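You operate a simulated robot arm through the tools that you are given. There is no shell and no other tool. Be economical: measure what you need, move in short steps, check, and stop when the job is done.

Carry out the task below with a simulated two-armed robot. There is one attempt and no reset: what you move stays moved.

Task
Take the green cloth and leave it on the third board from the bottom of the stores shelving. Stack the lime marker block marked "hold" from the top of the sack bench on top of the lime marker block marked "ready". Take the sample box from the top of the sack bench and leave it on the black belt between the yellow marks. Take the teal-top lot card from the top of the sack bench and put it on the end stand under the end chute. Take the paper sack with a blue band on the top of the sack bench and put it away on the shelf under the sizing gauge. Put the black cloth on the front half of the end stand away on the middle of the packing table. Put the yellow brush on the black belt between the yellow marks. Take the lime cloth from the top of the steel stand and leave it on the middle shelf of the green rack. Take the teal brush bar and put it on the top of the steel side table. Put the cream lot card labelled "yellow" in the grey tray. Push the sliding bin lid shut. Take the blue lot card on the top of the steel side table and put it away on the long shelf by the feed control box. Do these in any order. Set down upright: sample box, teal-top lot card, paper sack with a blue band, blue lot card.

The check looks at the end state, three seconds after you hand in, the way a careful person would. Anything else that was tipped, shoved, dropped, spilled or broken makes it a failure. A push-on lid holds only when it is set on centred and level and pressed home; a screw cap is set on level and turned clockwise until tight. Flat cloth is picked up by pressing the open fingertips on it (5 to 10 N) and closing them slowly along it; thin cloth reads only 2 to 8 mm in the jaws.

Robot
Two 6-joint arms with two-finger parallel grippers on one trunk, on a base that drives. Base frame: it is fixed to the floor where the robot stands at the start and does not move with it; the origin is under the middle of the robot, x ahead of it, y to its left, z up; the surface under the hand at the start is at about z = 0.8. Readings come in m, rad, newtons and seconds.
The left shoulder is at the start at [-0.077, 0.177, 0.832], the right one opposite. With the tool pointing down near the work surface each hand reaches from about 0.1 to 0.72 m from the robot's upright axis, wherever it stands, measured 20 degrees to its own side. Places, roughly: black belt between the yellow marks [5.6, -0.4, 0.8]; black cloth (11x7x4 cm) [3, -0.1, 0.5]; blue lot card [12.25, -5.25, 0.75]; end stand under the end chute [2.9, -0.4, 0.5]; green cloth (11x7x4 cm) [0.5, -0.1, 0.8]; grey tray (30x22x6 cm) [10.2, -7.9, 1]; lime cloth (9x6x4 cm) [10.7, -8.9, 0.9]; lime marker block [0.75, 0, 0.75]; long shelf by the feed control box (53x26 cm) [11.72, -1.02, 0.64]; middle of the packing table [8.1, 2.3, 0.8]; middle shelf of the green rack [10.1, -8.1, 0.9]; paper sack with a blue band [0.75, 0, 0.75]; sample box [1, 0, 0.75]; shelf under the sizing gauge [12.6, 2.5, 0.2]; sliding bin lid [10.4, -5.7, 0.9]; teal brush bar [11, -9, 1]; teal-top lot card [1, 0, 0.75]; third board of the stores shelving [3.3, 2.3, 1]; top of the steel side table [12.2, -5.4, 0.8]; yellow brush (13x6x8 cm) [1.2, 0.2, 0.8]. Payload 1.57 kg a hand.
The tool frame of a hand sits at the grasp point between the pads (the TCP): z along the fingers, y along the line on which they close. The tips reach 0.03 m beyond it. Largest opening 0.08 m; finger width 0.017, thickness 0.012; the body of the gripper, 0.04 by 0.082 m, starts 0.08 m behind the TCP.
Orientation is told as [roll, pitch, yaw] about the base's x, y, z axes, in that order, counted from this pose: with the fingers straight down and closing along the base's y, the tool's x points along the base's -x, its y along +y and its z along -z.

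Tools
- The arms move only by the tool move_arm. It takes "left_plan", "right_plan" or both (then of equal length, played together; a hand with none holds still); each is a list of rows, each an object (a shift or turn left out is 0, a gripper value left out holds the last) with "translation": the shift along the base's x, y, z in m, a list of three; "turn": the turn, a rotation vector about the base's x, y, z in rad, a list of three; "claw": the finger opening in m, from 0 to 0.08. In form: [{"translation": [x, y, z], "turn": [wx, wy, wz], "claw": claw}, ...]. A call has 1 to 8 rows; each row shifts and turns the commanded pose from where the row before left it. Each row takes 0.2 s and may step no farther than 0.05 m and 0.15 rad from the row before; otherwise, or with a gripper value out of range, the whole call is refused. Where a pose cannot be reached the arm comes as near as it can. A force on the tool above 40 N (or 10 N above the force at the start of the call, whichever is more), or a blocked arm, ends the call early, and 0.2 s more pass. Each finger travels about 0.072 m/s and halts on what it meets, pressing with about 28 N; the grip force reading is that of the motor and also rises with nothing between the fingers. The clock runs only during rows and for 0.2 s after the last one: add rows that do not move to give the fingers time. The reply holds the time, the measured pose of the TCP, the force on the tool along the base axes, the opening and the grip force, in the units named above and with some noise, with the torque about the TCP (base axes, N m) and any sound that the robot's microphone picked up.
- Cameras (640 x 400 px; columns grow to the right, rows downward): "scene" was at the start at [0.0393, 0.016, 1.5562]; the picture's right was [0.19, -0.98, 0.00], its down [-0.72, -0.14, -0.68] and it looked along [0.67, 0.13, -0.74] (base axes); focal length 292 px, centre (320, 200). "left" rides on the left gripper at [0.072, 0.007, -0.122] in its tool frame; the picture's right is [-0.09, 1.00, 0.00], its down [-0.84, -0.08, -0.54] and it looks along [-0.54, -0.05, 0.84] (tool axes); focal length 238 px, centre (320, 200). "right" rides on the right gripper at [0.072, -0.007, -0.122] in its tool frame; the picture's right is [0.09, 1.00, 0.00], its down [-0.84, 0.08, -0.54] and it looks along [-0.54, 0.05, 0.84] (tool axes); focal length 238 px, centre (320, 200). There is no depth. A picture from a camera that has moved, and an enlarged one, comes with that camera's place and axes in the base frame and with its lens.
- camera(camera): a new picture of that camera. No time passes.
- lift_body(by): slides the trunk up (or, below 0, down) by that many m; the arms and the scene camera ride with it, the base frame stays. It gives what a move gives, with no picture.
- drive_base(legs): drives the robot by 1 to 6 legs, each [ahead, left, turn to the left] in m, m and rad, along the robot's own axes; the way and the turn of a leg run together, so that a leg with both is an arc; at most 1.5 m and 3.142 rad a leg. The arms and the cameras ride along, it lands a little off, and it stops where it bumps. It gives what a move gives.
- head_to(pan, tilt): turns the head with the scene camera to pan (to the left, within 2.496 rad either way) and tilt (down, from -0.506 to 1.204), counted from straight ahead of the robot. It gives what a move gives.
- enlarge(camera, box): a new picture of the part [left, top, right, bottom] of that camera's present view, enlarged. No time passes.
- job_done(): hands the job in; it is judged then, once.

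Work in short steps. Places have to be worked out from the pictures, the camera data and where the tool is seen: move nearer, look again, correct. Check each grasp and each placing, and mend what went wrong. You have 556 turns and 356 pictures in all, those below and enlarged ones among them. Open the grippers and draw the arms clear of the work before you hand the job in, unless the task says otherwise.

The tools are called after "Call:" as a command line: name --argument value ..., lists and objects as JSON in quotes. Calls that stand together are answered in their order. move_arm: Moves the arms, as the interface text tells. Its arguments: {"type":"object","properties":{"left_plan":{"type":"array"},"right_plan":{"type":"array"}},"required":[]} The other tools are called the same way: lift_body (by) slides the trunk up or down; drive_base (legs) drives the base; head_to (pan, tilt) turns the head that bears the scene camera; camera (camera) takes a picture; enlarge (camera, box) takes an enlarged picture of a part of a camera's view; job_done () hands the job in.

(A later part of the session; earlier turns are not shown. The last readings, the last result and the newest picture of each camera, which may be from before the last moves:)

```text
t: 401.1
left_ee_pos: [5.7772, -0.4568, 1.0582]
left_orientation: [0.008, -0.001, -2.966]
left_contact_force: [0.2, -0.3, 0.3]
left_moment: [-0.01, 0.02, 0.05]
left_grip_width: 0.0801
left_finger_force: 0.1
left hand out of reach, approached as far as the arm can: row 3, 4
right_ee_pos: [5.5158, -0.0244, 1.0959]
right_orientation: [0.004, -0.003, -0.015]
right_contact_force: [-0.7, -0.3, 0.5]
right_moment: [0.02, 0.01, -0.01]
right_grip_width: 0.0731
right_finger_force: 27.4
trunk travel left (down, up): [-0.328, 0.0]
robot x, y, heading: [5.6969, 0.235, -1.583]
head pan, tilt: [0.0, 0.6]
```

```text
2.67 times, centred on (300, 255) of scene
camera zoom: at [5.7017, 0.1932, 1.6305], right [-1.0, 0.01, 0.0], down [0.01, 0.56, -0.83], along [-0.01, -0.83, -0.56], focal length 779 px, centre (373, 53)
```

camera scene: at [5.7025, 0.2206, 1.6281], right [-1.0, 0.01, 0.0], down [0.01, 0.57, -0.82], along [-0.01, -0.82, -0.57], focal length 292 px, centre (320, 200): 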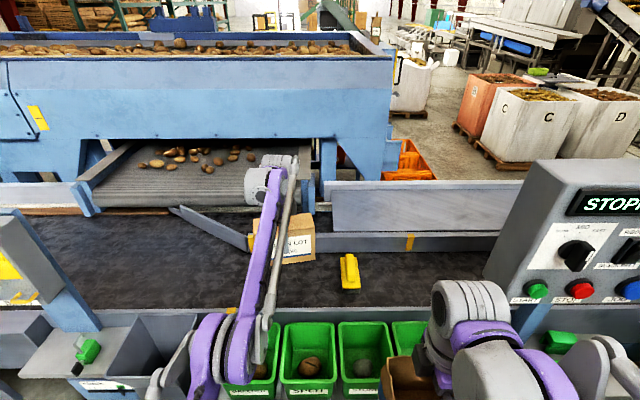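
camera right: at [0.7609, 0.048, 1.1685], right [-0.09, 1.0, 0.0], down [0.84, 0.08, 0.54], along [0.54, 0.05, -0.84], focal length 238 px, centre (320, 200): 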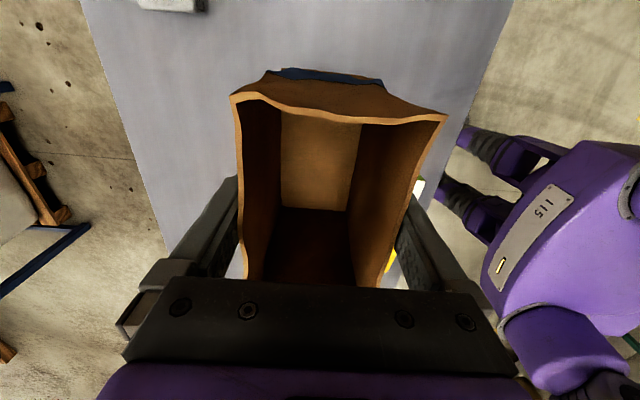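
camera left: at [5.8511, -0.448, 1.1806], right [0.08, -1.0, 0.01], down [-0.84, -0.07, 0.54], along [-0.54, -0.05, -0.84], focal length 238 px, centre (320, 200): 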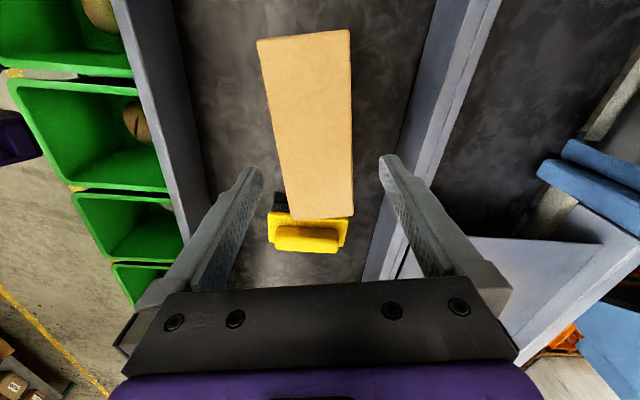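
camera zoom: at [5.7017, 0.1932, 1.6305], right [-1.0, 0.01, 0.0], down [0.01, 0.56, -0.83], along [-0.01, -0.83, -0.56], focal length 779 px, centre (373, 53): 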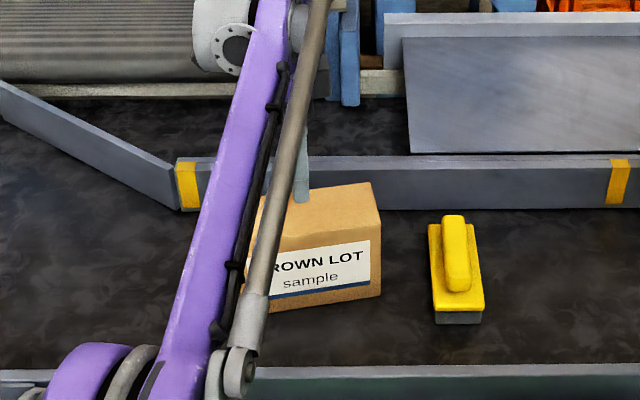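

The box stands on the belt between the marks. Retract and re-orient the left hand, back out, and head for the sizing gauge with the sack.

Call:
move_arm --left_plan '[{"translation": [0, 0.04, 0.02], "turn": [0, 0, 0.1]}, {"translation": [0, 0.045, 0], "turn": [0, 0, 0.149]}, {"translation": [0, 0.045, 0], "turn": [0, 0, 0.149]}, {"translation": [0, 0.045, 0], "turn": [0, 0, 0.149]}, {"translation": [0.01, 0.045, 0], "turn": [0, 0, 0.149]}, {"translation": [0.02, 0.045, 0], "turn": [0, 0, 0.149]}, {"translation": [0.03, 0.02, 0], "turn": [0, 0, 0.149]}, {"translation": [0.03, 0.0, 0], "turn": [0, 0, 0.149]}]'

Call:
drive_base --legs '[[-0.85, 0, 0], [0, 0, 1.583], [1.5, 0, 0], [1.5, 0, 0]]'

Call:
head_to --pan 0.0 --tilt 0.3

Call:
camera --camera "scene"

```text
t: 402.9
left_ee_pos: [5.8712, -0.1719, 1.0812]
left_orientation: [0.005, 0.002, -1.82]
left_contact_force: [0.0, 0.0, 0.7]
left_moment: [0.0, 0.0, -0.01]
left_grip_width: 0.08
left_finger_force: 0.1
right_ee_pos: [5.5165, -0.026, 1.0956]
right_orientation: [0.004, -0.002, -0.016]
right_contact_force: [-0.3, 0.8, 0.3]
right_moment: [0.01, 0.02, -0.03]
right_grip_width: 0.073
right_finger_force: 28.5
trunk travel left (down, up): [-0.328, 0.0]
robot x, y, heading: [5.6966, 0.2355, -1.583]
head pan, tilt: [0.0, 0.6]
```

```text
t: 425.1
left_ee_pos: [9.0465, 1.4577, 1.0794]
left_orientation: [0.006, 0.001, -0.17]
left_contact_force: [-0.7, -0.4, 0.3]
left_moment: [0.05, -0.01, 0.01]
left_grip_width: 0.0797
left_finger_force: 0.1
right_ee_pos: [8.9296, 1.0919, 1.0951]
right_orientation: [0.005, -0.001, 1.637]
right_contact_force: [-0.4, -0.2, 0.6]
right_moment: [0.0, 0.02, -0.03]
right_grip_width: 0.0733
right_finger_force: 27.7
trunk travel left (down, up): [-0.328, 0.0]
robot x, y, heading: [8.6523, 1.2506, 0.07]
head pan, tilt: [0.0, 0.6]
```

```text
t: 425.9
left_ee_pos: [9.0464, 1.4585, 1.0812]
left_orientation: [0.005, 0.001, -0.171]
left_contact_force: [0.4, 0.5, -0.4]
left_moment: [-0.01, -0.01, -0.01]
left_grip_width: 0.0797
left_finger_force: 0.1
right_ee_pos: [8.9304, 1.0928, 1.096]
right_orientation: [0.005, -0.003, 1.637]
right_contact_force: [-0.4, -0.3, 0.3]
right_moment: [-0.02, -0.02, 0.0]
right_grip_width: 0.0731
right_finger_force: 27.8
trunk travel left (down, up): [-0.328, 0.0]
robot x, y, heading: [8.6554, 1.2526, 0.067]
head pan, tilt: [0.0, 0.3]
```

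```text
258 pictures are left
camera scene: at [8.7069, 1.2587, 1.6578], right [0.07, -1.0, 0.0], down [-0.3, -0.02, -0.95], along [0.95, 0.07, -0.3], focal length 292 px, centre (320, 200)
```

scene: 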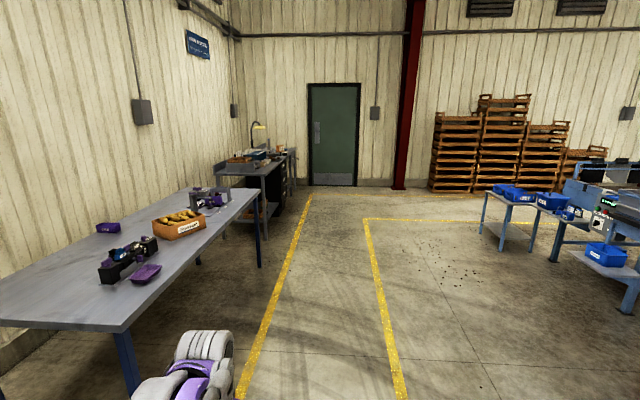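

The gauge bench is at the far left near the door. Drive on along the aisle and look again.

Call:
drive_base --legs '[[0, -0.1, -0.067], [1.5, 0, 0], [1.5, 0, 0], [0.4, 0, 0]]'

Call:
head_to --pan 0.9 --tilt 0.6

Call:
camera --camera "scene"

```text
t: 443.7
left_ee_pos: [12.4891, 1.184, 1.0802]
left_orientation: [0.005, 0.001, -0.321]
left_contact_force: [0.4, -0.2, 0.1]
left_moment: [0.02, -0.01, 0.01]
left_grip_width: 0.0799
left_finger_force: 0.1
right_ee_pos: [12.3191, 0.8408, 1.0949]
right_orientation: [0.005, 0.0, 1.483]
right_contact_force: [1.1, 0.4, 0.0]
right_moment: [-0.04, -0.01, 0.01]
right_grip_width: 0.0732
right_finger_force: 28.1
trunk travel left (down, up): [-0.328, 0.0]
robot x, y, heading: [12.0722, 1.047, -0.081]
head pan, tilt: [0.0, 0.3]
```

```text
t: 444.9
left_ee_pos: [12.4911, 1.1841, 1.0802]
left_orientation: [0.005, 0.0, -0.32]
left_contact_force: [0.4, 0.4, -0.8]
left_moment: [0.0, 0.0, -0.01]
left_grip_width: 0.0804
left_finger_force: 0.1
right_ee_pos: [12.3196, 0.8407, 1.0952]
right_orientation: [0.005, -0.003, 1.484]
right_contact_force: [-0.2, -0.2, 0.1]
right_moment: [0.01, 0.03, 0.0]
right_grip_width: 0.0731
right_finger_force: 28.2
trunk travel left (down, up): [-0.328, 0.0]
robot x, y, heading: [12.0721, 1.0401, -0.08]
head pan, tilt: [0.901, 0.6]
```

```text
257 pictures are left
camera scene: at [12.092, 1.1115, 1.6304], right [0.73, -0.68, 0.0], down [-0.39, -0.41, -0.83], along [0.56, 0.6, -0.56], focal length 292 px, centre (320, 200)
```

scene: 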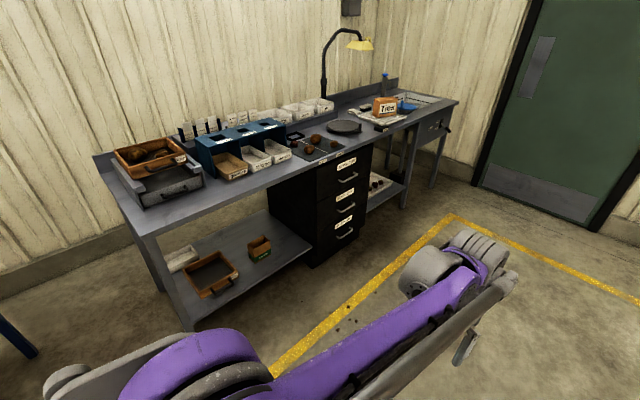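

The lower left bay shelf (z≈0.2, front y≈2.25, x 12.2–13.07) is under the gauge. Approach square-on and look for a free spot.

Call:
drive_base --legs '[[0.4, 0.25, 0], [0, 0, 1.65]]'

Call:
head_to --pan 0.0 --tilt 0.75

Call:
camera --camera "scene"

```text
t: 451.7
left_ee_pos: [12.317, 1.6638, 1.0816]
left_orientation: [0.006, 0.001, 1.32]
left_contact_force: [0.5, -0.5, 0.0]
left_moment: [0.02, 0.0, 0.0]
left_grip_width: 0.0802
left_finger_force: 0.0
right_ee_pos: [12.672, 1.5168, 1.0959]
right_orientation: [0.003, -0.001, 3.124]
right_contact_force: [0.5, 0.4, -1.1]
right_moment: [0.02, 0.0, 0.03]
right_grip_width: 0.0733
right_finger_force: 27.7
trunk travel left (down, up): [-0.328, 0.0]
robot x, y, heading: [12.4864, 1.2564, 1.559]
head pan, tilt: [0.901, 0.6]
```

```text
t: 452.9
left_ee_pos: [12.3175, 1.6626, 1.0803]
left_orientation: [0.005, 0.0, 1.319]
left_contact_force: [0.0, -0.8, 1.6]
left_moment: [0.02, 0.0, 0.05]
left_grip_width: 0.08
left_finger_force: 0.0
right_ee_pos: [12.6709, 1.5173, 1.0958]
right_orientation: [0.006, -0.002, 3.124]
right_contact_force: [0.1, 0.2, -0.3]
right_moment: [-0.01, -0.03, 0.02]
right_grip_width: 0.0731
right_finger_force: 28.2
trunk travel left (down, up): [-0.328, 0.0]
robot x, y, heading: [12.4882, 1.2552, 1.562]
head pan, tilt: [0.0, 0.75]
```

```text
256 pictures are left
camera scene: at [12.491, 1.2961, 1.6176], right [1.0, -0.01, 0.0], down [-0.01, -0.68, -0.73], along [0.01, 0.73, -0.68], focal length 292 px, centre (320, 200)
```

scene: 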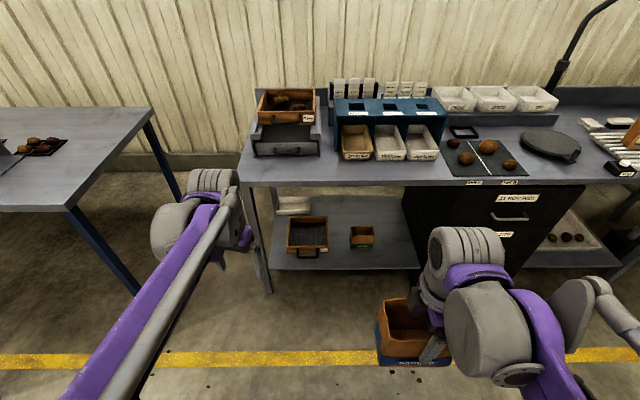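

The gauge shelf has free space at right (x≈12.87–13.03). Plan: stand at (12.75, 1.82), lower the trunk, lower the sack in front, then slide it in. First retract the left hand.

Call:
move_arm --left_plan '[{"translation": [-0.01, -0.04, 0.0], "turn": [0, 0, 0.08]}, {"translation": [-0.01, -0.04, 0.0], "turn": [0, 0, 0.08]}, {"translation": [-0.01, -0.04, 0.0], "turn": [0, 0, 0.08]}, {"translation": [-0.01, -0.04, 0.0]}]'

Call:
drive_base --legs '[[0, -0.26, 0.01], [0.5, 0, 0]]'

Call:
lift_body --by -0.325

Call:
camera --camera "scene"

```text
t: 453.9
left_ee_pos: [12.2771, 1.5032, 1.0811]
left_orientation: [0.006, -0.001, 1.56]
left_contact_force: [-0.1, -1.0, -0.3]
left_moment: [0.06, 0.01, -0.02]
left_grip_width: 0.0801
left_finger_force: 0.1
right_ee_pos: [12.6715, 1.5144, 1.0961]
right_orientation: [0.004, -0.002, 3.124]
right_contact_force: [0.3, 0.1, -0.1]
right_moment: [0.06, 0.0, -0.05]
right_grip_width: 0.0732
right_finger_force: 28.1
trunk travel left (down, up): [-0.328, 0.0]
robot x, y, heading: [12.4841, 1.2564, 1.559]
head pan, tilt: [0.0, 0.75]
```

```text
t: 459.3
left_ee_pos: [12.5299, 1.9999, 1.0818]
left_orientation: [0.006, 0.001, 1.582]
left_contact_force: [-0.9, 0.1, -0.6]
left_moment: [0.0, 0.01, 0.0]
left_grip_width: 0.08
left_finger_force: 0.1
right_ee_pos: [12.9236, 2.0206, 1.0966]
right_orientation: [0.004, -0.001, -3.136]
right_contact_force: [0.1, 0.0, 0.1]
right_moment: [0.0, 0.01, -0.02]
right_grip_width: 0.0733
right_finger_force: 27.9
trunk travel left (down, up): [-0.328, 0.0]
robot x, y, heading: [12.7464, 1.7539, 1.582]
head pan, tilt: [0.0, 0.75]
```

```text
t: 462.5
left_ee_pos: [12.5303, 2.0002, 0.7564]
left_orientation: [0.005, -0.001, 1.584]
left_contact_force: [-0.3, -0.4, 0.7]
left_moment: [-0.01, -0.03, 0.0]
left_grip_width: 0.0799
left_finger_force: 0.1
right_ee_pos: [12.9238, 2.0206, 0.77]
right_orientation: [0.006, -0.002, -3.133]
right_contact_force: [-0.3, 0.2, 0.2]
right_moment: [0.03, 0.04, 0.0]
right_grip_width: 0.073
right_finger_force: 27.7
trunk travel left (down, up): [-0.003, 0.325]
robot x, y, heading: [12.7473, 1.754, 1.585]
head pan, tilt: [0.0, 0.75]
```

```text
255 pictures are left
camera scene: at [12.7476, 1.8489, 1.2862], right [1.0, 0.01, 0.0], down [0.01, -0.68, -0.73], along [-0.01, 0.73, -0.68], focal length 292 px, centre (320, 200)
```

scene: 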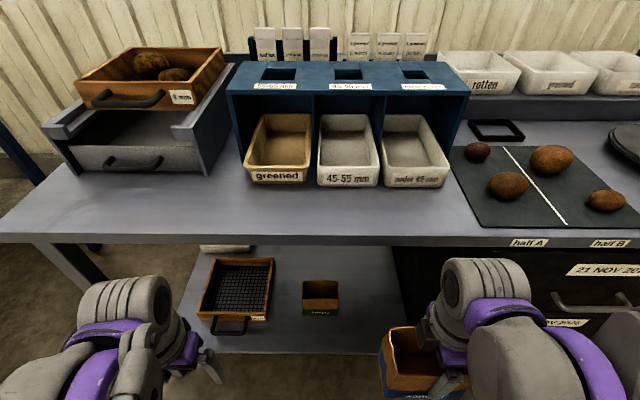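

Free shelf space is x 12.81–13.09. Move the sack forward to y≈2.12 (clear of desk edge and my base), then lower it.

Call:
move_arm --right_plan '[{"translation": [0.012, 0.045, 0]}, {"translation": [0.012, 0.045, 0]}, {"translation": [0, 0, -0.049]}, {"translation": [0, 0, -0.049]}, {"translation": [0, 0, -0.049]}, {"translation": [0, 0, -0.049]}, {"translation": [0, 0, -0.049]}, {"translation": [0, 0, 0]}]'

Call:
camera --camera "scene"

```text
t: 464.3
left_ee_pos: [12.5303, 2.0003, 0.7566]
left_orientation: [0.006, 0.0, 1.582]
left_contact_force: [0.2, -0.3, 0.6]
left_moment: [0.01, -0.02, 0.03]
left_grip_width: 0.0801
left_finger_force: 0.0
right_ee_pos: [12.9465, 2.1105, 0.5225]
right_orientation: [0.005, -0.002, -3.135]
right_contact_force: [-0.6, -0.1, -0.4]
right_moment: [-0.01, -0.01, -0.02]
right_grip_width: 0.0733
right_finger_force: 27.7
trunk travel left (down, up): [-0.003, 0.325]
robot x, y, heading: [12.7476, 1.7581, 1.582]
head pan, tilt: [0.0, 0.75]
```

```text
254 pictures are left
camera scene: at [12.7476, 1.8489, 1.2862], right [1.0, 0.01, 0.0], down [0.01, -0.68, -0.73], along [-0.01, 0.73, -0.68], focal length 292 px, centre (320, 200)
```

scene: 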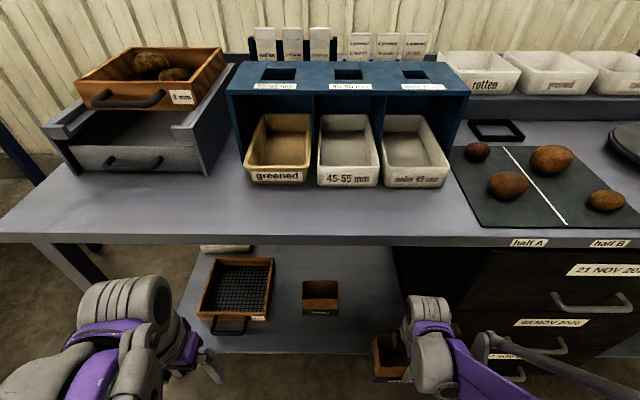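

Descending fine. Lower further to z≈0.37 and look with the right hand camera.

Call:
move_arm --right_plan '[{"translation": [0, 0, -0.049]}, {"translation": [0, 0, -0.049]}, {"translation": [0, 0, -0.049]}, {"translation": [0, 0, 0]}]'

Call:
camera --camera "right"

Call:
camera --camera "scene"

```text
t: 465.3
left_ee_pos: [12.5304, 1.9987, 0.7573]
left_orientation: [0.006, -0.001, 1.582]
left_contact_force: [0.3, 1.3, -0.1]
left_moment: [-0.01, 0.0, -0.02]
left_grip_width: 0.0802
left_finger_force: 0.0
right_ee_pos: [12.9459, 2.1082, 0.3766]
right_orientation: [0.005, -0.001, -3.135]
right_contact_force: [0.2, 0.5, -0.7]
right_moment: [0.01, 0.02, -0.02]
right_grip_width: 0.0732
right_finger_force: 27.6
trunk travel left (down, up): [-0.003, 0.325]
robot x, y, heading: [12.7451, 1.7577, 1.582]
head pan, tilt: [0.0, 0.75]
```

```text
253 pictures are left
camera right: at [13.0182, 2.117, 0.4994], right [0.1, -1.0, 0.0], down [-0.84, -0.08, 0.54], along [-0.54, -0.06, -0.84], focal length 238 px, centre (320, 200)
```

right: 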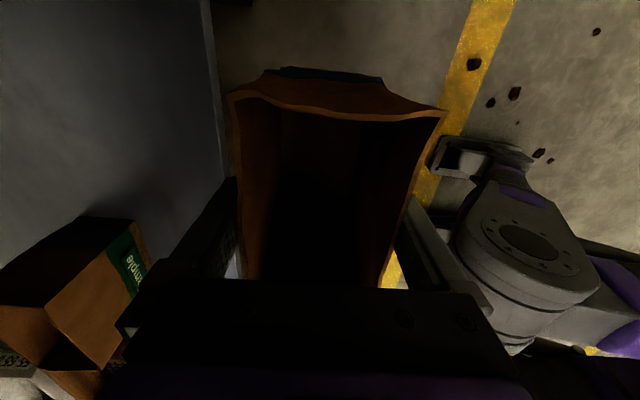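

```text
252 pictures are left
camera scene: at [12.7476, 1.8489, 1.2862], right [1.0, 0.01, 0.0], down [0.01, -0.68, -0.73], along [-0.01, 0.73, -0.68], focal length 292 px, centre (320, 200)
```

scene: 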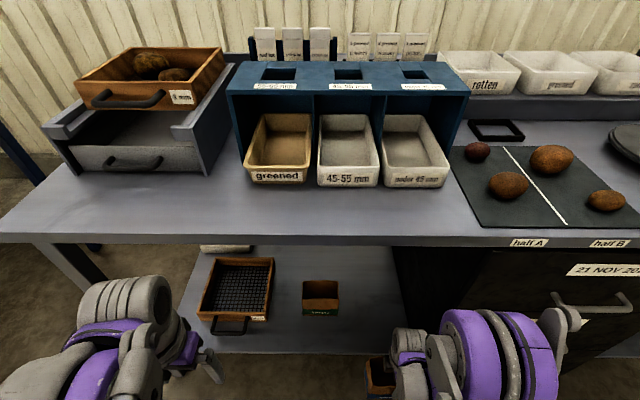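

The neighbour is another sample sack, so this is the right shelf. I'll back up 5 cm so the arm is more stretched (elbow lower), then slide the sack in stepwise.

Call:
drive_base --legs '[[-0.05, 0, 0]]'

Call:
move_arm --right_plan '[{"translation": [0, 0.04, 0]}, {"translation": [0, 0.04, 0]}, {"translation": [0, 0.04, 0]}, {"translation": [0, 0, 0]}]'

Call:
camera --camera "scene"

```text
t: 466.3
left_ee_pos: [12.5307, 1.9496, 0.7575]
left_orientation: [0.006, 0.0, 1.583]
left_contact_force: [0.3, -0.3, 0.4]
left_moment: [0.0, 0.0, 0.02]
left_grip_width: 0.08
left_finger_force: 0.1
right_ee_pos: [12.947, 2.0603, 0.3782]
right_orientation: [0.007, -0.001, -3.135]
right_contact_force: [0.0, 0.1, -0.2]
right_moment: [0.0, 0.01, -0.02]
right_grip_width: 0.0731
right_finger_force: 27.5
trunk travel left (down, up): [-0.003, 0.325]
robot x, y, heading: [12.7457, 1.7072, 1.587]
head pan, tilt: [0.0, 0.75]
```

```text
t: 467.3
left_ee_pos: [12.5293, 1.9503, 0.7582]
left_orientation: [0.006, 0.001, 1.584]
left_contact_force: [1.4, -0.1, -0.6]
left_moment: [0.0, -0.02, 0.0]
left_grip_width: 0.0801
left_finger_force: 0.1
right_ee_pos: [12.9475, 2.1784, 0.3783]
right_orientation: [0.006, -0.002, -3.133]
right_contact_force: [0.4, 0.3, -0.4]
right_moment: [0.01, 0.04, 0.01]
right_grip_width: 0.073
right_finger_force: 27.7
trunk travel left (down, up): [-0.003, 0.325]
robot x, y, heading: [12.7452, 1.7066, 1.583]
head pan, tilt: [0.0, 0.75]
```

```text
251 pictures are left
camera scene: at [12.7481, 1.7993, 1.2862], right [1.0, 0.01, 0.0], down [0.01, -0.68, -0.73], along [-0.01, 0.73, -0.68], focal length 292 px, centre (320, 200)
```

scene: 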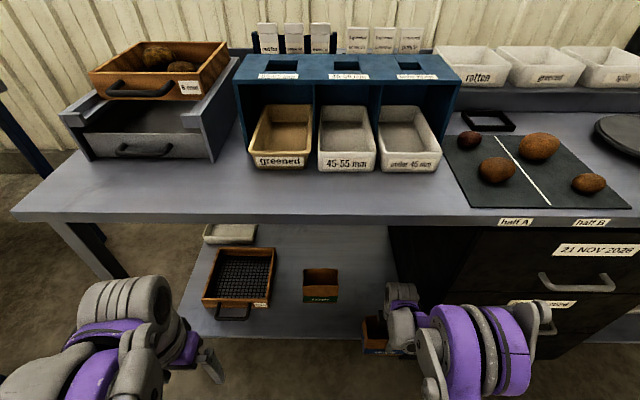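

Elbow is in front of the drawer front. I'll back up 6 cm more while extending further, to keep the elbow away from the drawers.

Call:
drive_base --legs '[[-0.06, 0, 0]]'

Call:
move_arm --right_plan '[{"translation": [0, 0.045, 0]}, {"translation": [0, 0.045, 0]}, {"translation": [0, 0.045, 0]}, {"translation": [0, 0, 0]}]'

Call:
camera --camera "scene"

Call:
camera --camera "right"

```text
t: 468.2
left_ee_pos: [12.5309, 1.8912, 0.7567]
left_orientation: [0.006, -0.001, 1.58]
left_contact_force: [0.6, 0.3, 0.1]
left_moment: [0.02, -0.03, 0.02]
left_grip_width: 0.0799
left_finger_force: 0.0
right_ee_pos: [12.9479, 2.1189, 0.3781]
right_orientation: [0.006, -0.004, -3.136]
right_contact_force: [-0.8, 0.1, -0.7]
right_moment: [-0.01, 0.04, 0.0]
right_grip_width: 0.0732
right_finger_force: 28.1
trunk travel left (down, up): [-0.003, 0.325]
robot x, y, heading: [12.7479, 1.6476, 1.583]
head pan, tilt: [0.0, 0.75]
```

```text
t: 469.2
left_ee_pos: [12.5316, 1.8928, 0.7562]
left_orientation: [0.006, 0.0, 1.583]
left_contact_force: [0.0, -0.2, 0.5]
left_moment: [0.02, 0.0, -0.06]
left_grip_width: 0.0801
left_finger_force: 0.1
right_ee_pos: [12.9464, 2.2566, 0.3791]
right_orientation: [0.006, -0.002, -3.134]
right_contact_force: [-0.8, 0.5, 0.5]
right_moment: [0.01, -0.01, 0.03]
right_grip_width: 0.0734
right_finger_force: 28.1
trunk travel left (down, up): [-0.003, 0.325]
robot x, y, heading: [12.7426, 1.6495, 1.59]
head pan, tilt: [0.0, 0.75]
```

```text
250 pictures are left
camera scene: at [12.7488, 1.7405, 1.2862], right [1.0, 0.01, 0.0], down [0.01, -0.68, -0.73], along [-0.01, 0.73, -0.68], focal length 292 px, centre (320, 200)
```

scene: 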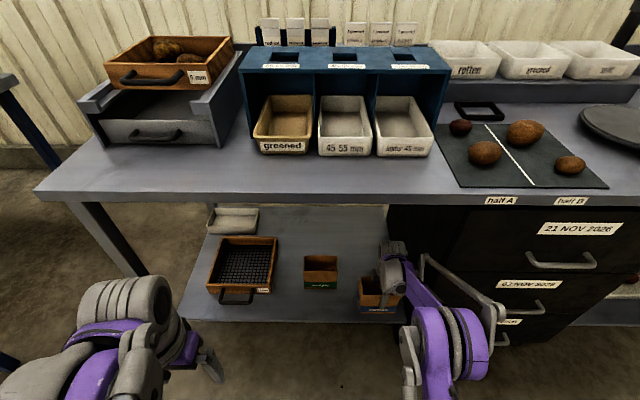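

```text
249 pictures are left
camera right: at [13.0186, 2.2639, 0.5013], right [0.1, -1.0, 0.0], down [-0.84, -0.08, 0.54], along [-0.54, -0.06, -0.84], focal length 238 px, centre (320, 200)
```

right: 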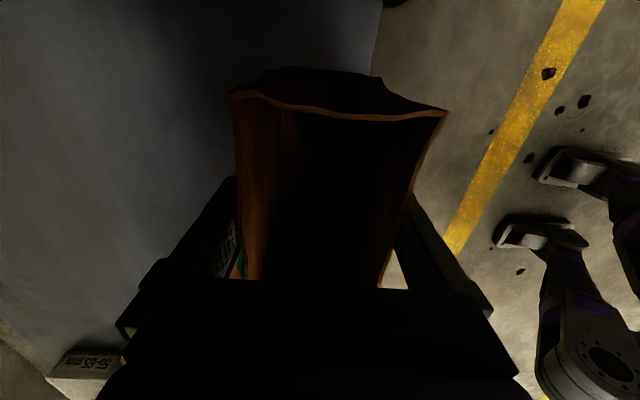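

Going well. Extend another 7 cm, then lower slowly.

Call:
move_arm --right_plan '[{"translation": [0, 0.04, 0]}, {"translation": [0, 0.035, 0]}, {"translation": [0, 0, -0.02]}, {"translation": [0, 0, -0.015]}, {"translation": [0, 0, 0]}]'

Call:
camera --camera "scene"

```text
t: 470.4
left_ee_pos: [12.5331, 1.891, 0.7572]
left_orientation: [0.006, -0.001, 1.584]
left_contact_force: [1.0, -0.2, -0.4]
left_moment: [-0.02, 0.02, 0.0]
left_grip_width: 0.0798
left_finger_force: 0.0
right_ee_pos: [12.9474, 2.3305, 0.3445]
right_orientation: [0.006, -0.002, -3.135]
right_contact_force: [0.3, -1.1, -0.2]
right_moment: [0.02, 0.01, -0.01]
right_grip_width: 0.073
right_finger_force: 27.9
trunk travel left (down, up): [-0.003, 0.325]
robot x, y, heading: [12.7478, 1.65, 1.583]
head pan, tilt: [0.0, 0.75]
```

```text
248 pictures are left
camera scene: at [12.7489, 1.7406, 1.2862], right [1.0, 0.01, 0.0], down [0.01, -0.68, -0.73], along [-0.01, 0.73, -0.68], focal length 292 px, centre (320, 200)
```

scene: 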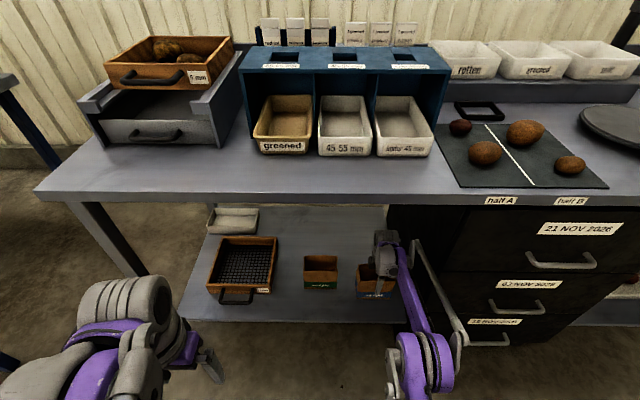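

Sack is over the shelf, inside the edge. Lower in small steps until contact.

Call:
move_arm --right_plan '[{"translation": [0, 0, -0.01]}, {"translation": [0, 0, -0.01]}, {"translation": [0, 0, -0.008]}, {"translation": [0, 0, -0.008]}]'

```text
t: 471.4
left_ee_pos: [12.5313, 1.8907, 0.7561]
left_orientation: [0.006, -0.001, 1.583]
left_contact_force: [-0.1, 0.7, -1.2]
left_moment: [0.0, -0.03, -0.01]
left_grip_width: 0.08
left_finger_force: 0.1
right_ee_pos: [12.9481, 2.322, 0.3111]
right_orientation: [0.0, -0.003, -3.134]
right_contact_force: [1.3, 10.4, 26.9]
right_moment: [0.33, 0.12, -0.05]
right_grip_width: 0.0733
right_finger_force: 28.1
right hand out of reach, approached as far as the arm can: row 3, 4
trunk travel left (down, up): [-0.003, 0.325]
robot x, y, heading: [12.747, 1.6444, 1.584]
head pan, tilt: [0.0, 0.75]
```

Contact at z 0.311 (shelf ≈0.23). Ease and open gently.

Call:
move_arm --right_plan '[{"translation": [0, 0, 0.006]}, {"translation": [0, 0, 0]}]'

```text
t: 472.0
left_ee_pos: [12.5311, 1.8913, 0.7565]
left_orientation: [0.006, 0.0, 1.583]
left_contact_force: [0.3, -0.1, 0.5]
left_moment: [-0.04, -0.01, 0.01]
left_grip_width: 0.0799
left_finger_force: 0.1
right_ee_pos: [12.9464, 2.3214, 0.3145]
right_orientation: [0.005, -0.002, -3.135]
right_contact_force: [-0.8, 0.7, -0.5]
right_moment: [0.02, 0.0, 0.0]
right_grip_width: 0.0732
right_finger_force: 27.6
trunk travel left (down, up): [-0.003, 0.325]
robot x, y, heading: [12.7476, 1.6475, 1.582]
head pan, tilt: [0.0, 0.75]
```

Call:
move_arm --right_plan '[{"translation": [0, 0, -0.002], "claw": 0.075}, {"claw": 0.077}, {"claw": 0.08}, {"claw": 0.08}]'

Call:
camera --camera "right"

```text
t: 473.0
left_ee_pos: [12.5311, 1.8917, 0.7569]
left_orientation: [0.007, 0.001, 1.583]
left_contact_force: [0.4, 0.0, -0.4]
left_moment: [0.01, 0.01, -0.03]
left_grip_width: 0.0801
left_finger_force: 0.1
right_ee_pos: [12.9484, 2.3222, 0.3137]
right_orientation: [0.004, -0.002, -3.135]
right_contact_force: [-0.4, 0.2, 0.2]
right_moment: [0.0, 0.02, 0.01]
right_grip_width: 0.08
right_finger_force: 0.0
trunk travel left (down, up): [-0.003, 0.325]
robot x, y, heading: [12.7494, 1.6449, 1.583]
head pan, tilt: [0.0, 0.75]
```

```text
247 pictures are left
camera right: at [13.0191, 2.3297, 0.4358], right [0.1, -1.0, 0.0], down [-0.84, -0.08, 0.54], along [-0.54, -0.06, -0.84], focal length 238 px, centre (320, 200)
```

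right: 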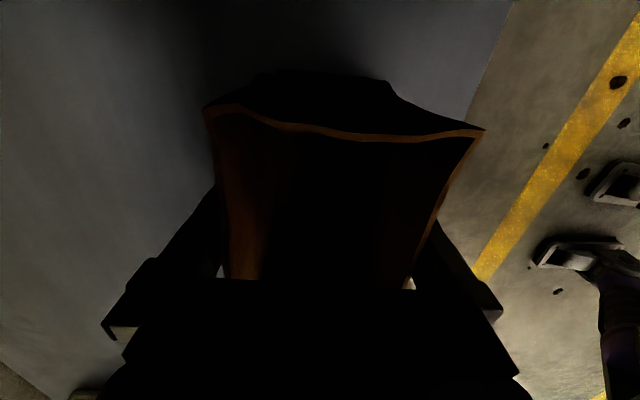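

Lift straight up with the trunk so the fingers slide off the sack cleanly.

Call:
lift_body --by 0.085

Call:
camera --camera "right"

Call:
enlarge --camera "scene" --box '[180, 180, 500, 380]'

```text
t: 474.2
left_ee_pos: [12.5315, 1.8913, 0.8408]
left_orientation: [0.007, -0.001, 1.583]
left_contact_force: [-0.3, -0.3, 0.2]
left_moment: [0.02, 0.0, 0.03]
left_grip_width: 0.0799
left_finger_force: 0.2
right_ee_pos: [12.9474, 2.3197, 0.416]
right_orientation: [-0.015, -0.002, -3.135]
right_contact_force: [0.7, 0.0, -1.2]
right_moment: [0.0, 0.0, -0.02]
right_grip_width: 0.08
right_finger_force: 0.1
trunk travel left (down, up): [-0.088, 0.24]
robot x, y, heading: [12.7472, 1.6475, 1.583]
head pan, tilt: [0.0, 0.75]
```

```text
246 pictures are left
camera right: at [13.0197, 2.3247, 0.5385], right [0.1, -0.99, -0.02], down [-0.83, -0.09, 0.54], along [-0.54, -0.04, -0.84], focal length 238 px, centre (320, 200)
```

right: 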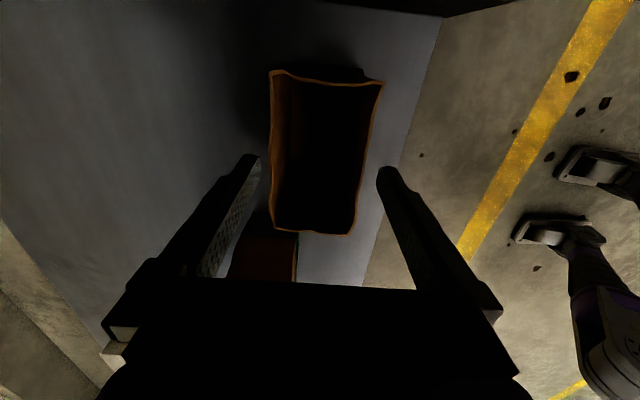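

```text
2.00 times, centred on (340, 280) of scene
camera zoom: at [12.7492, 1.7161, 1.3701], right [1.0, 0.01, 0.0], down [0.01, -0.68, -0.73], along [-0.01, 0.73, -0.68], focal length 584 px, centre (280, 40)
```

zoom: 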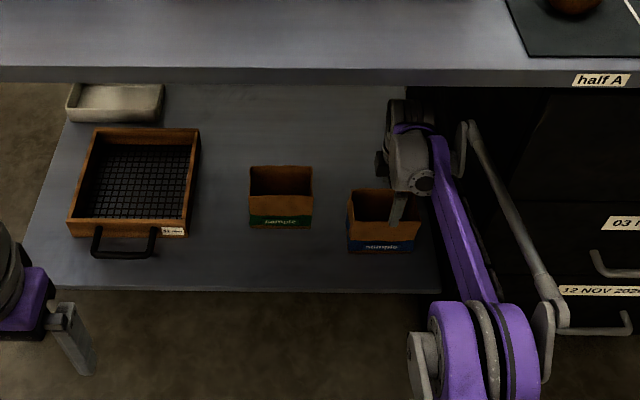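

The blue-band sack stands upright on the shelf. Back straight out, then raise and rotate the right hand back.

Call:
drive_base --legs '[[-0.45, 0, 0]]'

Call:
lift_body --by 0.187

Call:
move_arm --right_plan '[{"translation": [0, -0.04, 0.02], "turn": [0, 0, -0.149]}, {"translation": [0, -0.04, 0.03], "turn": [0, 0, -0.149]}, {"translation": [0, -0.04, 0.03], "turn": [0, 0, -0.149]}, {"translation": [0, -0.03, 0.04], "turn": [0, 0, -0.149]}, {"translation": [0, -0.03, 0.04], "turn": [0, 0, -0.149]}, {"translation": [0, -0.02, 0.045], "turn": [0, 0, -0.149]}, {"translation": [0, 0, 0.045], "turn": [0, 0, -0.149]}, {"translation": [0, 0, 0.045], "turn": [0, 0, -0.149]}]'

Call:
move_arm --right_plan '[{"translation": [0, 0, 0.045], "turn": [0, 0, -0.149]}, {"translation": [0, 0, 0.045], "turn": [0, 0, -0.149]}, {"turn": [0, 0, -0.06]}]'

Call:
camera --camera "scene"

```text
t: 476.9
left_ee_pos: [12.537, 1.4549, 0.8412]
left_orientation: [0.006, 0.003, 1.59]
left_contact_force: [0.6, 0.1, -0.3]
left_moment: [0.02, -0.01, 0.02]
left_grip_width: 0.0797
left_finger_force: 0.1
right_ee_pos: [12.9496, 1.8851, 0.4159]
right_orientation: [-0.018, 0.0, -3.128]
right_contact_force: [-1.0, 0.1, 0.1]
right_moment: [-0.02, -0.02, -0.01]
right_grip_width: 0.08
right_finger_force: 0.1
trunk travel left (down, up): [-0.088, 0.24]
robot x, y, heading: [12.7546, 1.2129, 1.593]
head pan, tilt: [0.0, 0.75]
```

```text
t: 479.0
left_ee_pos: [12.5368, 1.4525, 1.0292]
left_orientation: [0.007, 0.0, 1.59]
left_contact_force: [0.6, 0.3, 0.0]
left_moment: [-0.02, -0.01, 0.04]
left_grip_width: 0.08
left_finger_force: 0.0
right_ee_pos: [12.9504, 1.8849, 0.6033]
right_orientation: [-0.017, -0.001, -3.128]
right_contact_force: [0.2, 0.3, 0.1]
right_moment: [0.02, -0.05, 0.02]
right_grip_width: 0.0799
right_finger_force: 0.0
trunk travel left (down, up): [-0.275, 0.053]
robot x, y, heading: [12.7557, 1.2093, 1.597]
head pan, tilt: [0.0, 0.75]
```

```text
t: 480.8
left_ee_pos: [12.5359, 1.4526, 1.0285]
left_orientation: [0.004, 0.001, 1.591]
left_contact_force: [-0.3, -0.4, -0.1]
left_moment: [0.02, -0.01, 0.01]
left_grip_width: 0.0801
left_finger_force: 0.0
right_ee_pos: [12.9538, 1.6837, 0.8979]
right_orientation: [-0.015, -0.002, 1.962]
right_contact_force: [-0.1, -0.4, -1.7]
right_moment: [0.01, 0.04, 0.01]
right_grip_width: 0.0802
right_finger_force: 0.1
trunk travel left (down, up): [-0.275, 0.053]
robot x, y, heading: [12.7544, 1.2111, 1.591]
head pan, tilt: [0.0, 0.75]
```

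```text
t: 481.6
left_ee_pos: [12.537, 1.4545, 1.028]
left_orientation: [0.006, 0.0, 1.59]
left_contact_force: [1.4, -0.6, -0.1]
left_moment: [0.02, 0.02, 0.01]
left_grip_width: 0.0801
left_finger_force: 0.1
right_ee_pos: [12.9499, 1.684, 0.985]
right_orientation: [-0.018, -0.001, 1.604]
right_contact_force: [0.3, 0.5, -0.1]
right_moment: [0.01, 0.0, -0.02]
right_grip_width: 0.0797
right_finger_force: 0.2
trunk travel left (down, up): [-0.275, 0.053]
robot x, y, heading: [12.7543, 1.2133, 1.587]
head pan, tilt: [0.0, 0.75]
```

```text
244 pictures are left
camera scene: at [12.7563, 1.2546, 1.562], right [1.0, 0.02, 0.0], down [0.01, -0.68, -0.73], along [-0.01, 0.73, -0.68], focal length 292 px, centre (320, 200)
```

scene: 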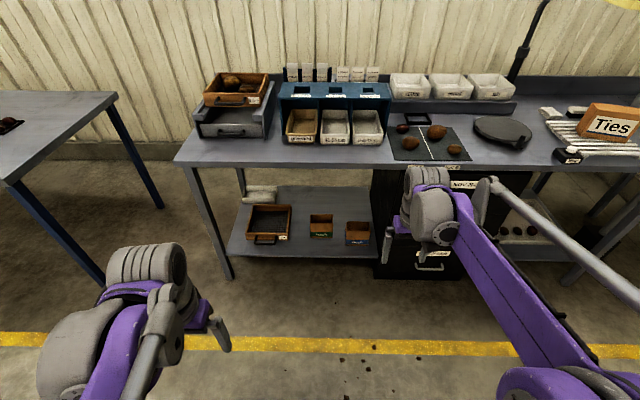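

Now the southern area. Turn to face -y and look along the way.

Call:
drive_base --legs '[[0, 0, 1.57], [0, 0, 1.55]]'

Call:
head_to --pan 0.0 --tilt 0.25

Call:
camera --camera "scene"

Call:
head_to --pan -0.8 --tilt 0.25

Call:
camera --camera "scene"

```text
t: 489.5
left_ee_pos: [12.9608, 0.9586, 1.0281]
left_orientation: [0.007, -0.002, -1.599]
left_contact_force: [0.7, -1.0, 0.5]
left_moment: [-0.01, 0.0, -0.02]
left_grip_width: 0.08
left_finger_force: 0.1
right_ee_pos: [12.5375, 0.7478, 0.9837]
right_orientation: [-0.015, -0.003, -1.583]
right_contact_force: [-0.6, -0.1, -0.9]
right_moment: [0.0, -0.02, 0.01]
right_grip_width: 0.0798
right_finger_force: 0.0
trunk travel left (down, up): [-0.275, 0.053]
robot x, y, heading: [12.7555, 1.2147, -1.598]
head pan, tilt: [0.0, 0.75]
```

```text
t: 490.4
left_ee_pos: [12.9618, 0.9589, 1.028]
left_orientation: [0.005, 0.002, -1.598]
left_contact_force: [-0.1, 0.4, -0.4]
left_moment: [0.01, 0.02, 0.01]
left_grip_width: 0.0802
left_finger_force: 0.0
right_ee_pos: [12.5373, 0.7485, 0.9851]
right_orientation: [-0.016, -0.003, -1.583]
right_contact_force: [0.1, -0.1, -1.1]
right_moment: [0.02, -0.02, -0.01]
right_grip_width: 0.0801
right_finger_force: 0.1
trunk travel left (down, up): [-0.275, 0.053]
robot x, y, heading: [12.7564, 1.2112, -1.599]
head pan, tilt: [0.0, 0.25]
```

```text
243 pictures are left
camera scene: at [12.7556, 1.1603, 1.607], right [-1.0, 0.03, 0.0], down [0.01, 0.25, -0.97], along [-0.03, -0.97, -0.25], focal length 292 px, centre (320, 200)
```

scene: 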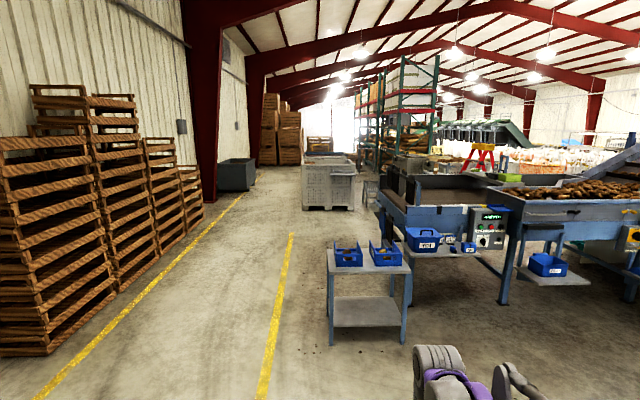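

```text
t: 491.6
left_ee_pos: [12.9605, 0.9589, 1.0284]
left_orientation: [0.005, 0.002, -1.598]
left_contact_force: [-0.3, -0.2, -0.6]
left_moment: [-0.01, -0.02, -0.04]
left_grip_width: 0.08
left_finger_force: 0.0
right_ee_pos: [12.5377, 0.7484, 0.9847]
right_orientation: [-0.017, -0.001, -1.585]
right_contact_force: [-0.2, -0.6, -0.3]
right_moment: [0.01, -0.04, 0.01]
right_grip_width: 0.08
right_finger_force: 0.0
trunk travel left (down, up): [-0.275, 0.053]
robot x, y, heading: [12.7587, 1.2107, -1.598]
head pan, tilt: [-0.799, 0.25]
```

```text
242 pictures are left
camera scene: at [12.6895, 1.1904, 1.6071], right [-0.68, 0.73, 0.0], down [0.18, 0.17, -0.97], along [-0.71, -0.66, -0.25], focal length 292 px, centre (320, 200)
```

scene: 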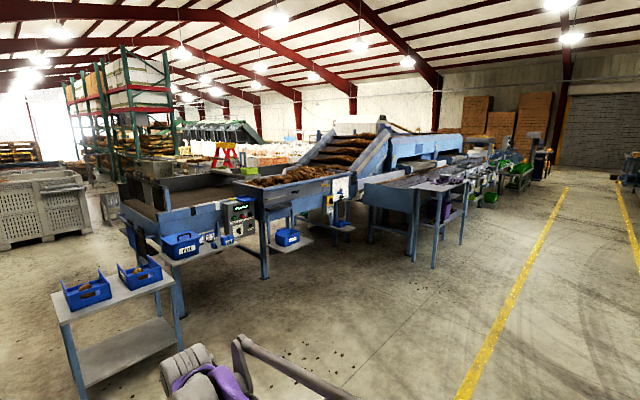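

The control box shelf is by the machine at right. I'll shift to the lane at x≈13.35 and drive south to y≈-2.8, then look.

Call:
drive_base --legs '[[0, 0.6, 0.028], [1.5, 0, 0], [1.5, 0, 0], [1.0, 0, 0]]'

Call:
head_to --pan -0.35 --tilt 0.3

Call:
camera --camera "scene"

```text
t: 516.4
left_ee_pos: [13.5723, -3.0642, 1.0299]
left_orientation: [0.004, -0.001, -1.542]
left_contact_force: [0.9, -0.2, 0.4]
left_moment: [-0.02, -0.02, -0.05]
left_grip_width: 0.0802
left_finger_force: 0.1
right_ee_pos: [13.1593, -3.296, 0.9857]
right_orientation: [-0.016, -0.001, -1.53]
right_contact_force: [0.5, -0.8, -1.0]
right_moment: [0.0, 0.02, -0.01]
right_grip_width: 0.0799
right_finger_force: 0.0
trunk travel left (down, up): [-0.275, 0.053]
robot x, y, heading: [13.351, -2.8237, -1.55]
head pan, tilt: [-0.799, 0.25]
```

```text
t: 517.3
left_ee_pos: [13.5716, -3.0633, 1.0274]
left_orientation: [0.004, -0.001, -1.545]
left_contact_force: [0.1, 0.4, 0.1]
left_moment: [-0.02, 0.0, -0.04]
left_grip_width: 0.0798
left_finger_force: 0.0
right_ee_pos: [13.1592, -3.2971, 0.9849]
right_orientation: [-0.015, -0.001, -1.53]
right_contact_force: [0.3, 0.1, 0.8]
right_moment: [-0.01, 0.01, 0.0]
right_grip_width: 0.08
right_finger_force: 0.1
trunk travel left (down, up): [-0.275, 0.053]
robot x, y, heading: [13.354, -2.8224, -1.544]
head pan, tilt: [-0.351, 0.3]
```

```text
241 pictures are left
camera scene: at [13.3235, -2.8691, 1.6024], right [-0.95, 0.32, 0.0], down [0.09, 0.28, -0.96], along [-0.31, -0.91, -0.3], focal length 292 px, centre (320, 200)
```

scene: 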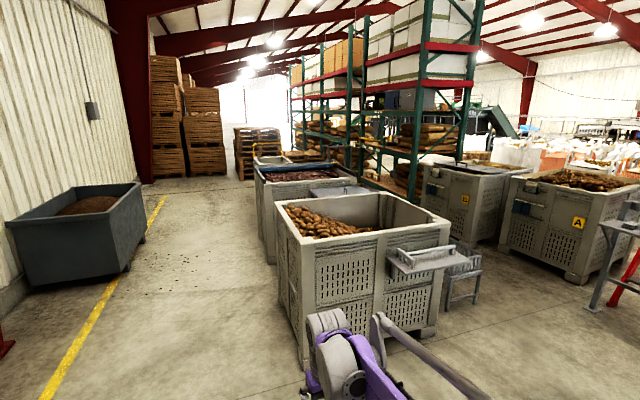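

Crates fill the middle; the steel side table appears between them. I'll strafe to the west aisle (x≈11.5) and look again.

Call:
drive_base --legs '[[0, -1.0, -0.025], [0, -0.9, 0]]'

Call:
head_to --pan 0.0 --tilt 0.4

Call:
camera --camera "scene"

```text
t: 534.2
left_ee_pos: [11.6651, -3.093, 1.0287]
left_orientation: [0.008, -0.001, -1.567]
left_contact_force: [-0.6, 0.2, 0.1]
left_moment: [0.02, 0.0, -0.02]
left_grip_width: 0.0799
left_finger_force: 0.0
right_ee_pos: [11.2488, -3.3187, 0.9845]
right_orientation: [-0.016, -0.002, -1.549]
right_contact_force: [0.1, 0.5, 0.2]
right_moment: [-0.01, -0.02, 0.04]
right_grip_width: 0.08
right_finger_force: 0.0
trunk travel left (down, up): [-0.275, 0.053]
robot x, y, heading: [11.4527, -2.8487, -1.565]
head pan, tilt: [-0.351, 0.3]
```

```text
t: 535.1
left_ee_pos: [11.6646, -3.0943, 1.0281]
left_orientation: [0.005, -0.001, -1.565]
left_contact_force: [-0.2, -0.4, 0.5]
left_moment: [0.01, 0.03, 0.01]
left_grip_width: 0.0798
left_finger_force: 0.0
right_ee_pos: [11.2492, -3.3182, 0.986]
right_orientation: [-0.016, -0.002, -1.549]
right_contact_force: [-0.3, 0.4, 0.5]
right_moment: [0.01, 0.01, 0.0]
right_grip_width: 0.0799
right_finger_force: 0.2
trunk travel left (down, up): [-0.275, 0.053]
robot x, y, heading: [11.4518, -2.8477, -1.568]
head pan, tilt: [0.0, 0.4]
```

```text
240 pictures are left
camera scene: at [11.4531, -2.8989, 1.5932], right [-1.0, -0.01, 0.0], down [0.0, 0.39, -0.92], along [0.0, -0.92, -0.39], focal length 292 px, centre (320, 200)
```

scene: 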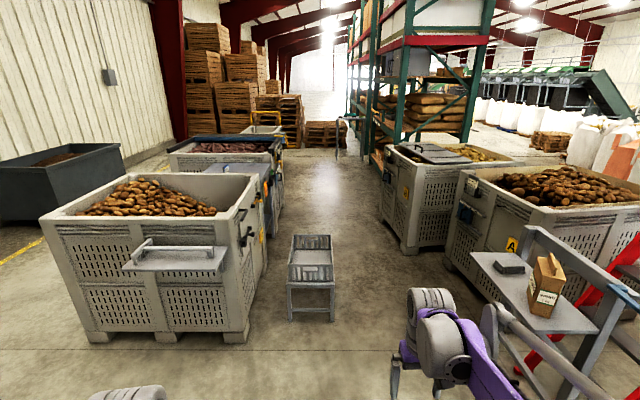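

Call:
enlarge --camera "scene" --box '[150, 110, 350, 330]'

Call:
enlarge --camera "scene" --box '[340, 110, 600, 290]'

```text
1.82 times, centred on (250, 220) of scene
camera zoom: at [11.4531, -2.8989, 1.5932], right [-1.0, -0.01, 0.0], down [0.0, 0.39, -0.92], along [0.0, -0.92, -0.39], focal length 531 px, centre (447, 164)
```

zoom: 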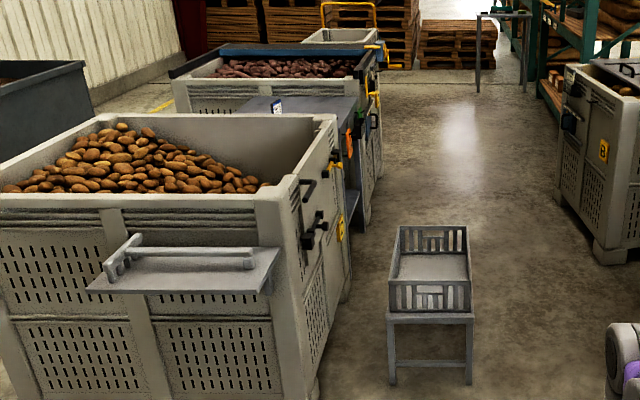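

```text
2.22 times, centred on (470, 200) of scene
camera zoom: at [11.4531, -2.8989, 1.5932], right [-1.0, -0.01, 0.0], down [0.0, 0.39, -0.92], along [0.0, -0.92, -0.39], focal length 649 px, centre (-13, 200)
```

zoom: 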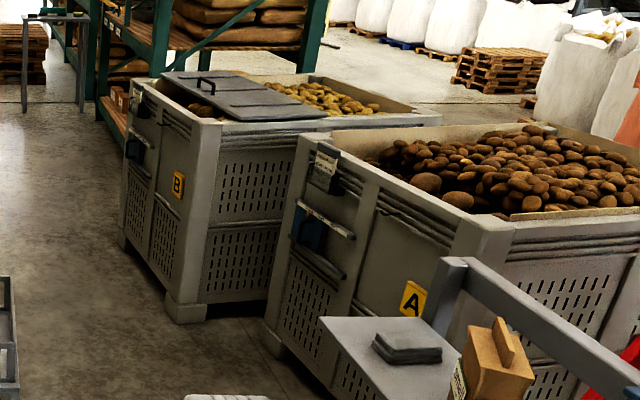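

The blue card is on the steel side table between crates (≈12.3, -5.4); the sliding lid is on bin B; the steel stand is farther south. A stool narrows this aisle, so I'll go round by the east lane.

Call:
drive_base --legs '[[0, 1.0, 0], [0, 0.9, 0], [1.5, 0, 0], [1.5, 0, 0], [0.8, 0, 0]]'

Call:
head_to --pan -0.6 --tilt 0.35

Call:
camera --camera "scene"

```text
t: 569.6
left_ee_pos: [13.6374, -6.8225, 1.0286]
left_orientation: [0.005, -0.001, -1.55]
left_contact_force: [-0.3, -0.5, 0.2]
left_moment: [0.03, -0.01, 0.0]
left_grip_width: 0.08
left_finger_force: 0.0
right_ee_pos: [13.2242, -7.0509, 0.9852]
right_orientation: [-0.016, -0.001, -1.536]
right_contact_force: [-1.2, -0.4, -1.1]
right_moment: [0.0, -0.01, -0.02]
right_grip_width: 0.0799
right_finger_force: 0.0
trunk travel left (down, up): [-0.275, 0.053]
robot x, y, heading: [13.4224, -6.578, -1.546]
head pan, tilt: [0.0, 0.4]
```

```text
t: 570.6
left_ee_pos: [13.6366, -6.8225, 1.028]
left_orientation: [0.005, 0.0, -1.553]
left_contact_force: [-0.3, -0.2, -0.5]
left_moment: [-0.01, -0.02, -0.01]
left_grip_width: 0.0796
left_finger_force: 0.1
right_ee_pos: [13.2241, -7.0513, 0.9847]
right_orientation: [-0.016, -0.003, -1.535]
right_contact_force: [-0.3, -1.0, 0.1]
right_moment: [-0.06, 0.0, -0.04]
right_grip_width: 0.08
right_finger_force: 0.1
trunk travel left (down, up): [-0.275, 0.053]
robot x, y, heading: [13.4205, -6.582, -1.55]
head pan, tilt: [-0.6, 0.351]
```

```text
237 pictures are left
camera scene: at [13.3695, -6.6148, 1.5977], right [-0.84, 0.55, 0.0], down [0.19, 0.29, -0.94], along [-0.51, -0.79, -0.34], focal length 292 px, centre (320, 200)
```

scene: 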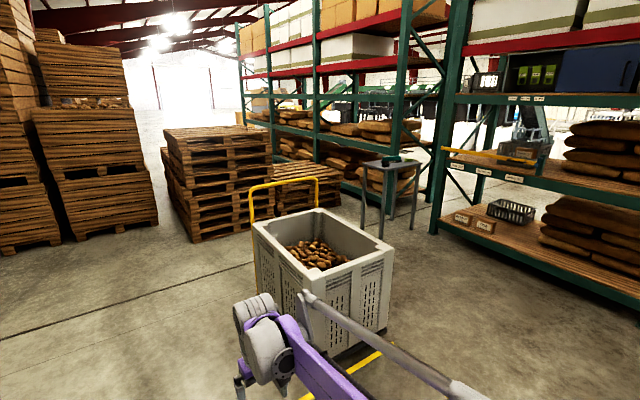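

I see the steel stand with the cloth near the rack, and the rack facing +x. Check the passage west at my right.

Call:
head_to --pan -1.3 --tilt 0.5

Call:
camera --camera "scene"

```text
t: 571.7
left_ee_pos: [13.636, -6.8211, 1.0284]
left_orientation: [0.005, 0.0, -1.552]
left_contact_force: [-0.5, 0.0, 0.2]
left_moment: [0.0, 0.0, 0.0]
left_grip_width: 0.0799
left_finger_force: 0.0
right_ee_pos: [13.2249, -7.0508, 0.9853]
right_orientation: [-0.016, -0.002, -1.537]
right_contact_force: [0.3, 0.2, -0.2]
right_moment: [0.02, -0.01, 0.0]
right_grip_width: 0.08
right_finger_force: 0.1
trunk travel left (down, up): [-0.275, 0.053]
robot x, y, heading: [13.4192, -6.5772, -1.546]
head pan, tilt: [-1.3, 0.499]
```

```text
236 pictures are left
camera scene: at [13.3334, -6.563, 1.584], right [-0.29, 0.96, 0.0], down [0.46, 0.14, -0.88], along [-0.84, -0.25, -0.48], focal length 292 px, centre (320, 200)
```

scene: 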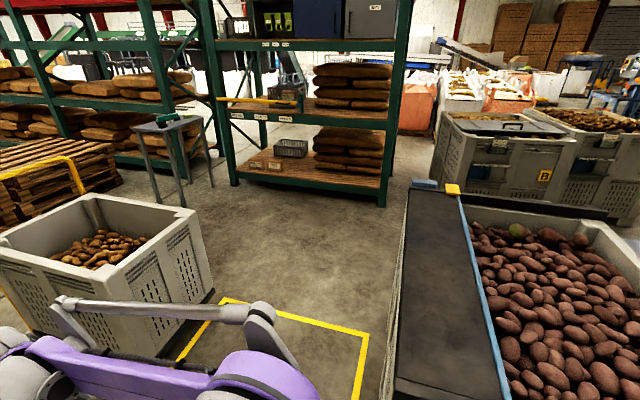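

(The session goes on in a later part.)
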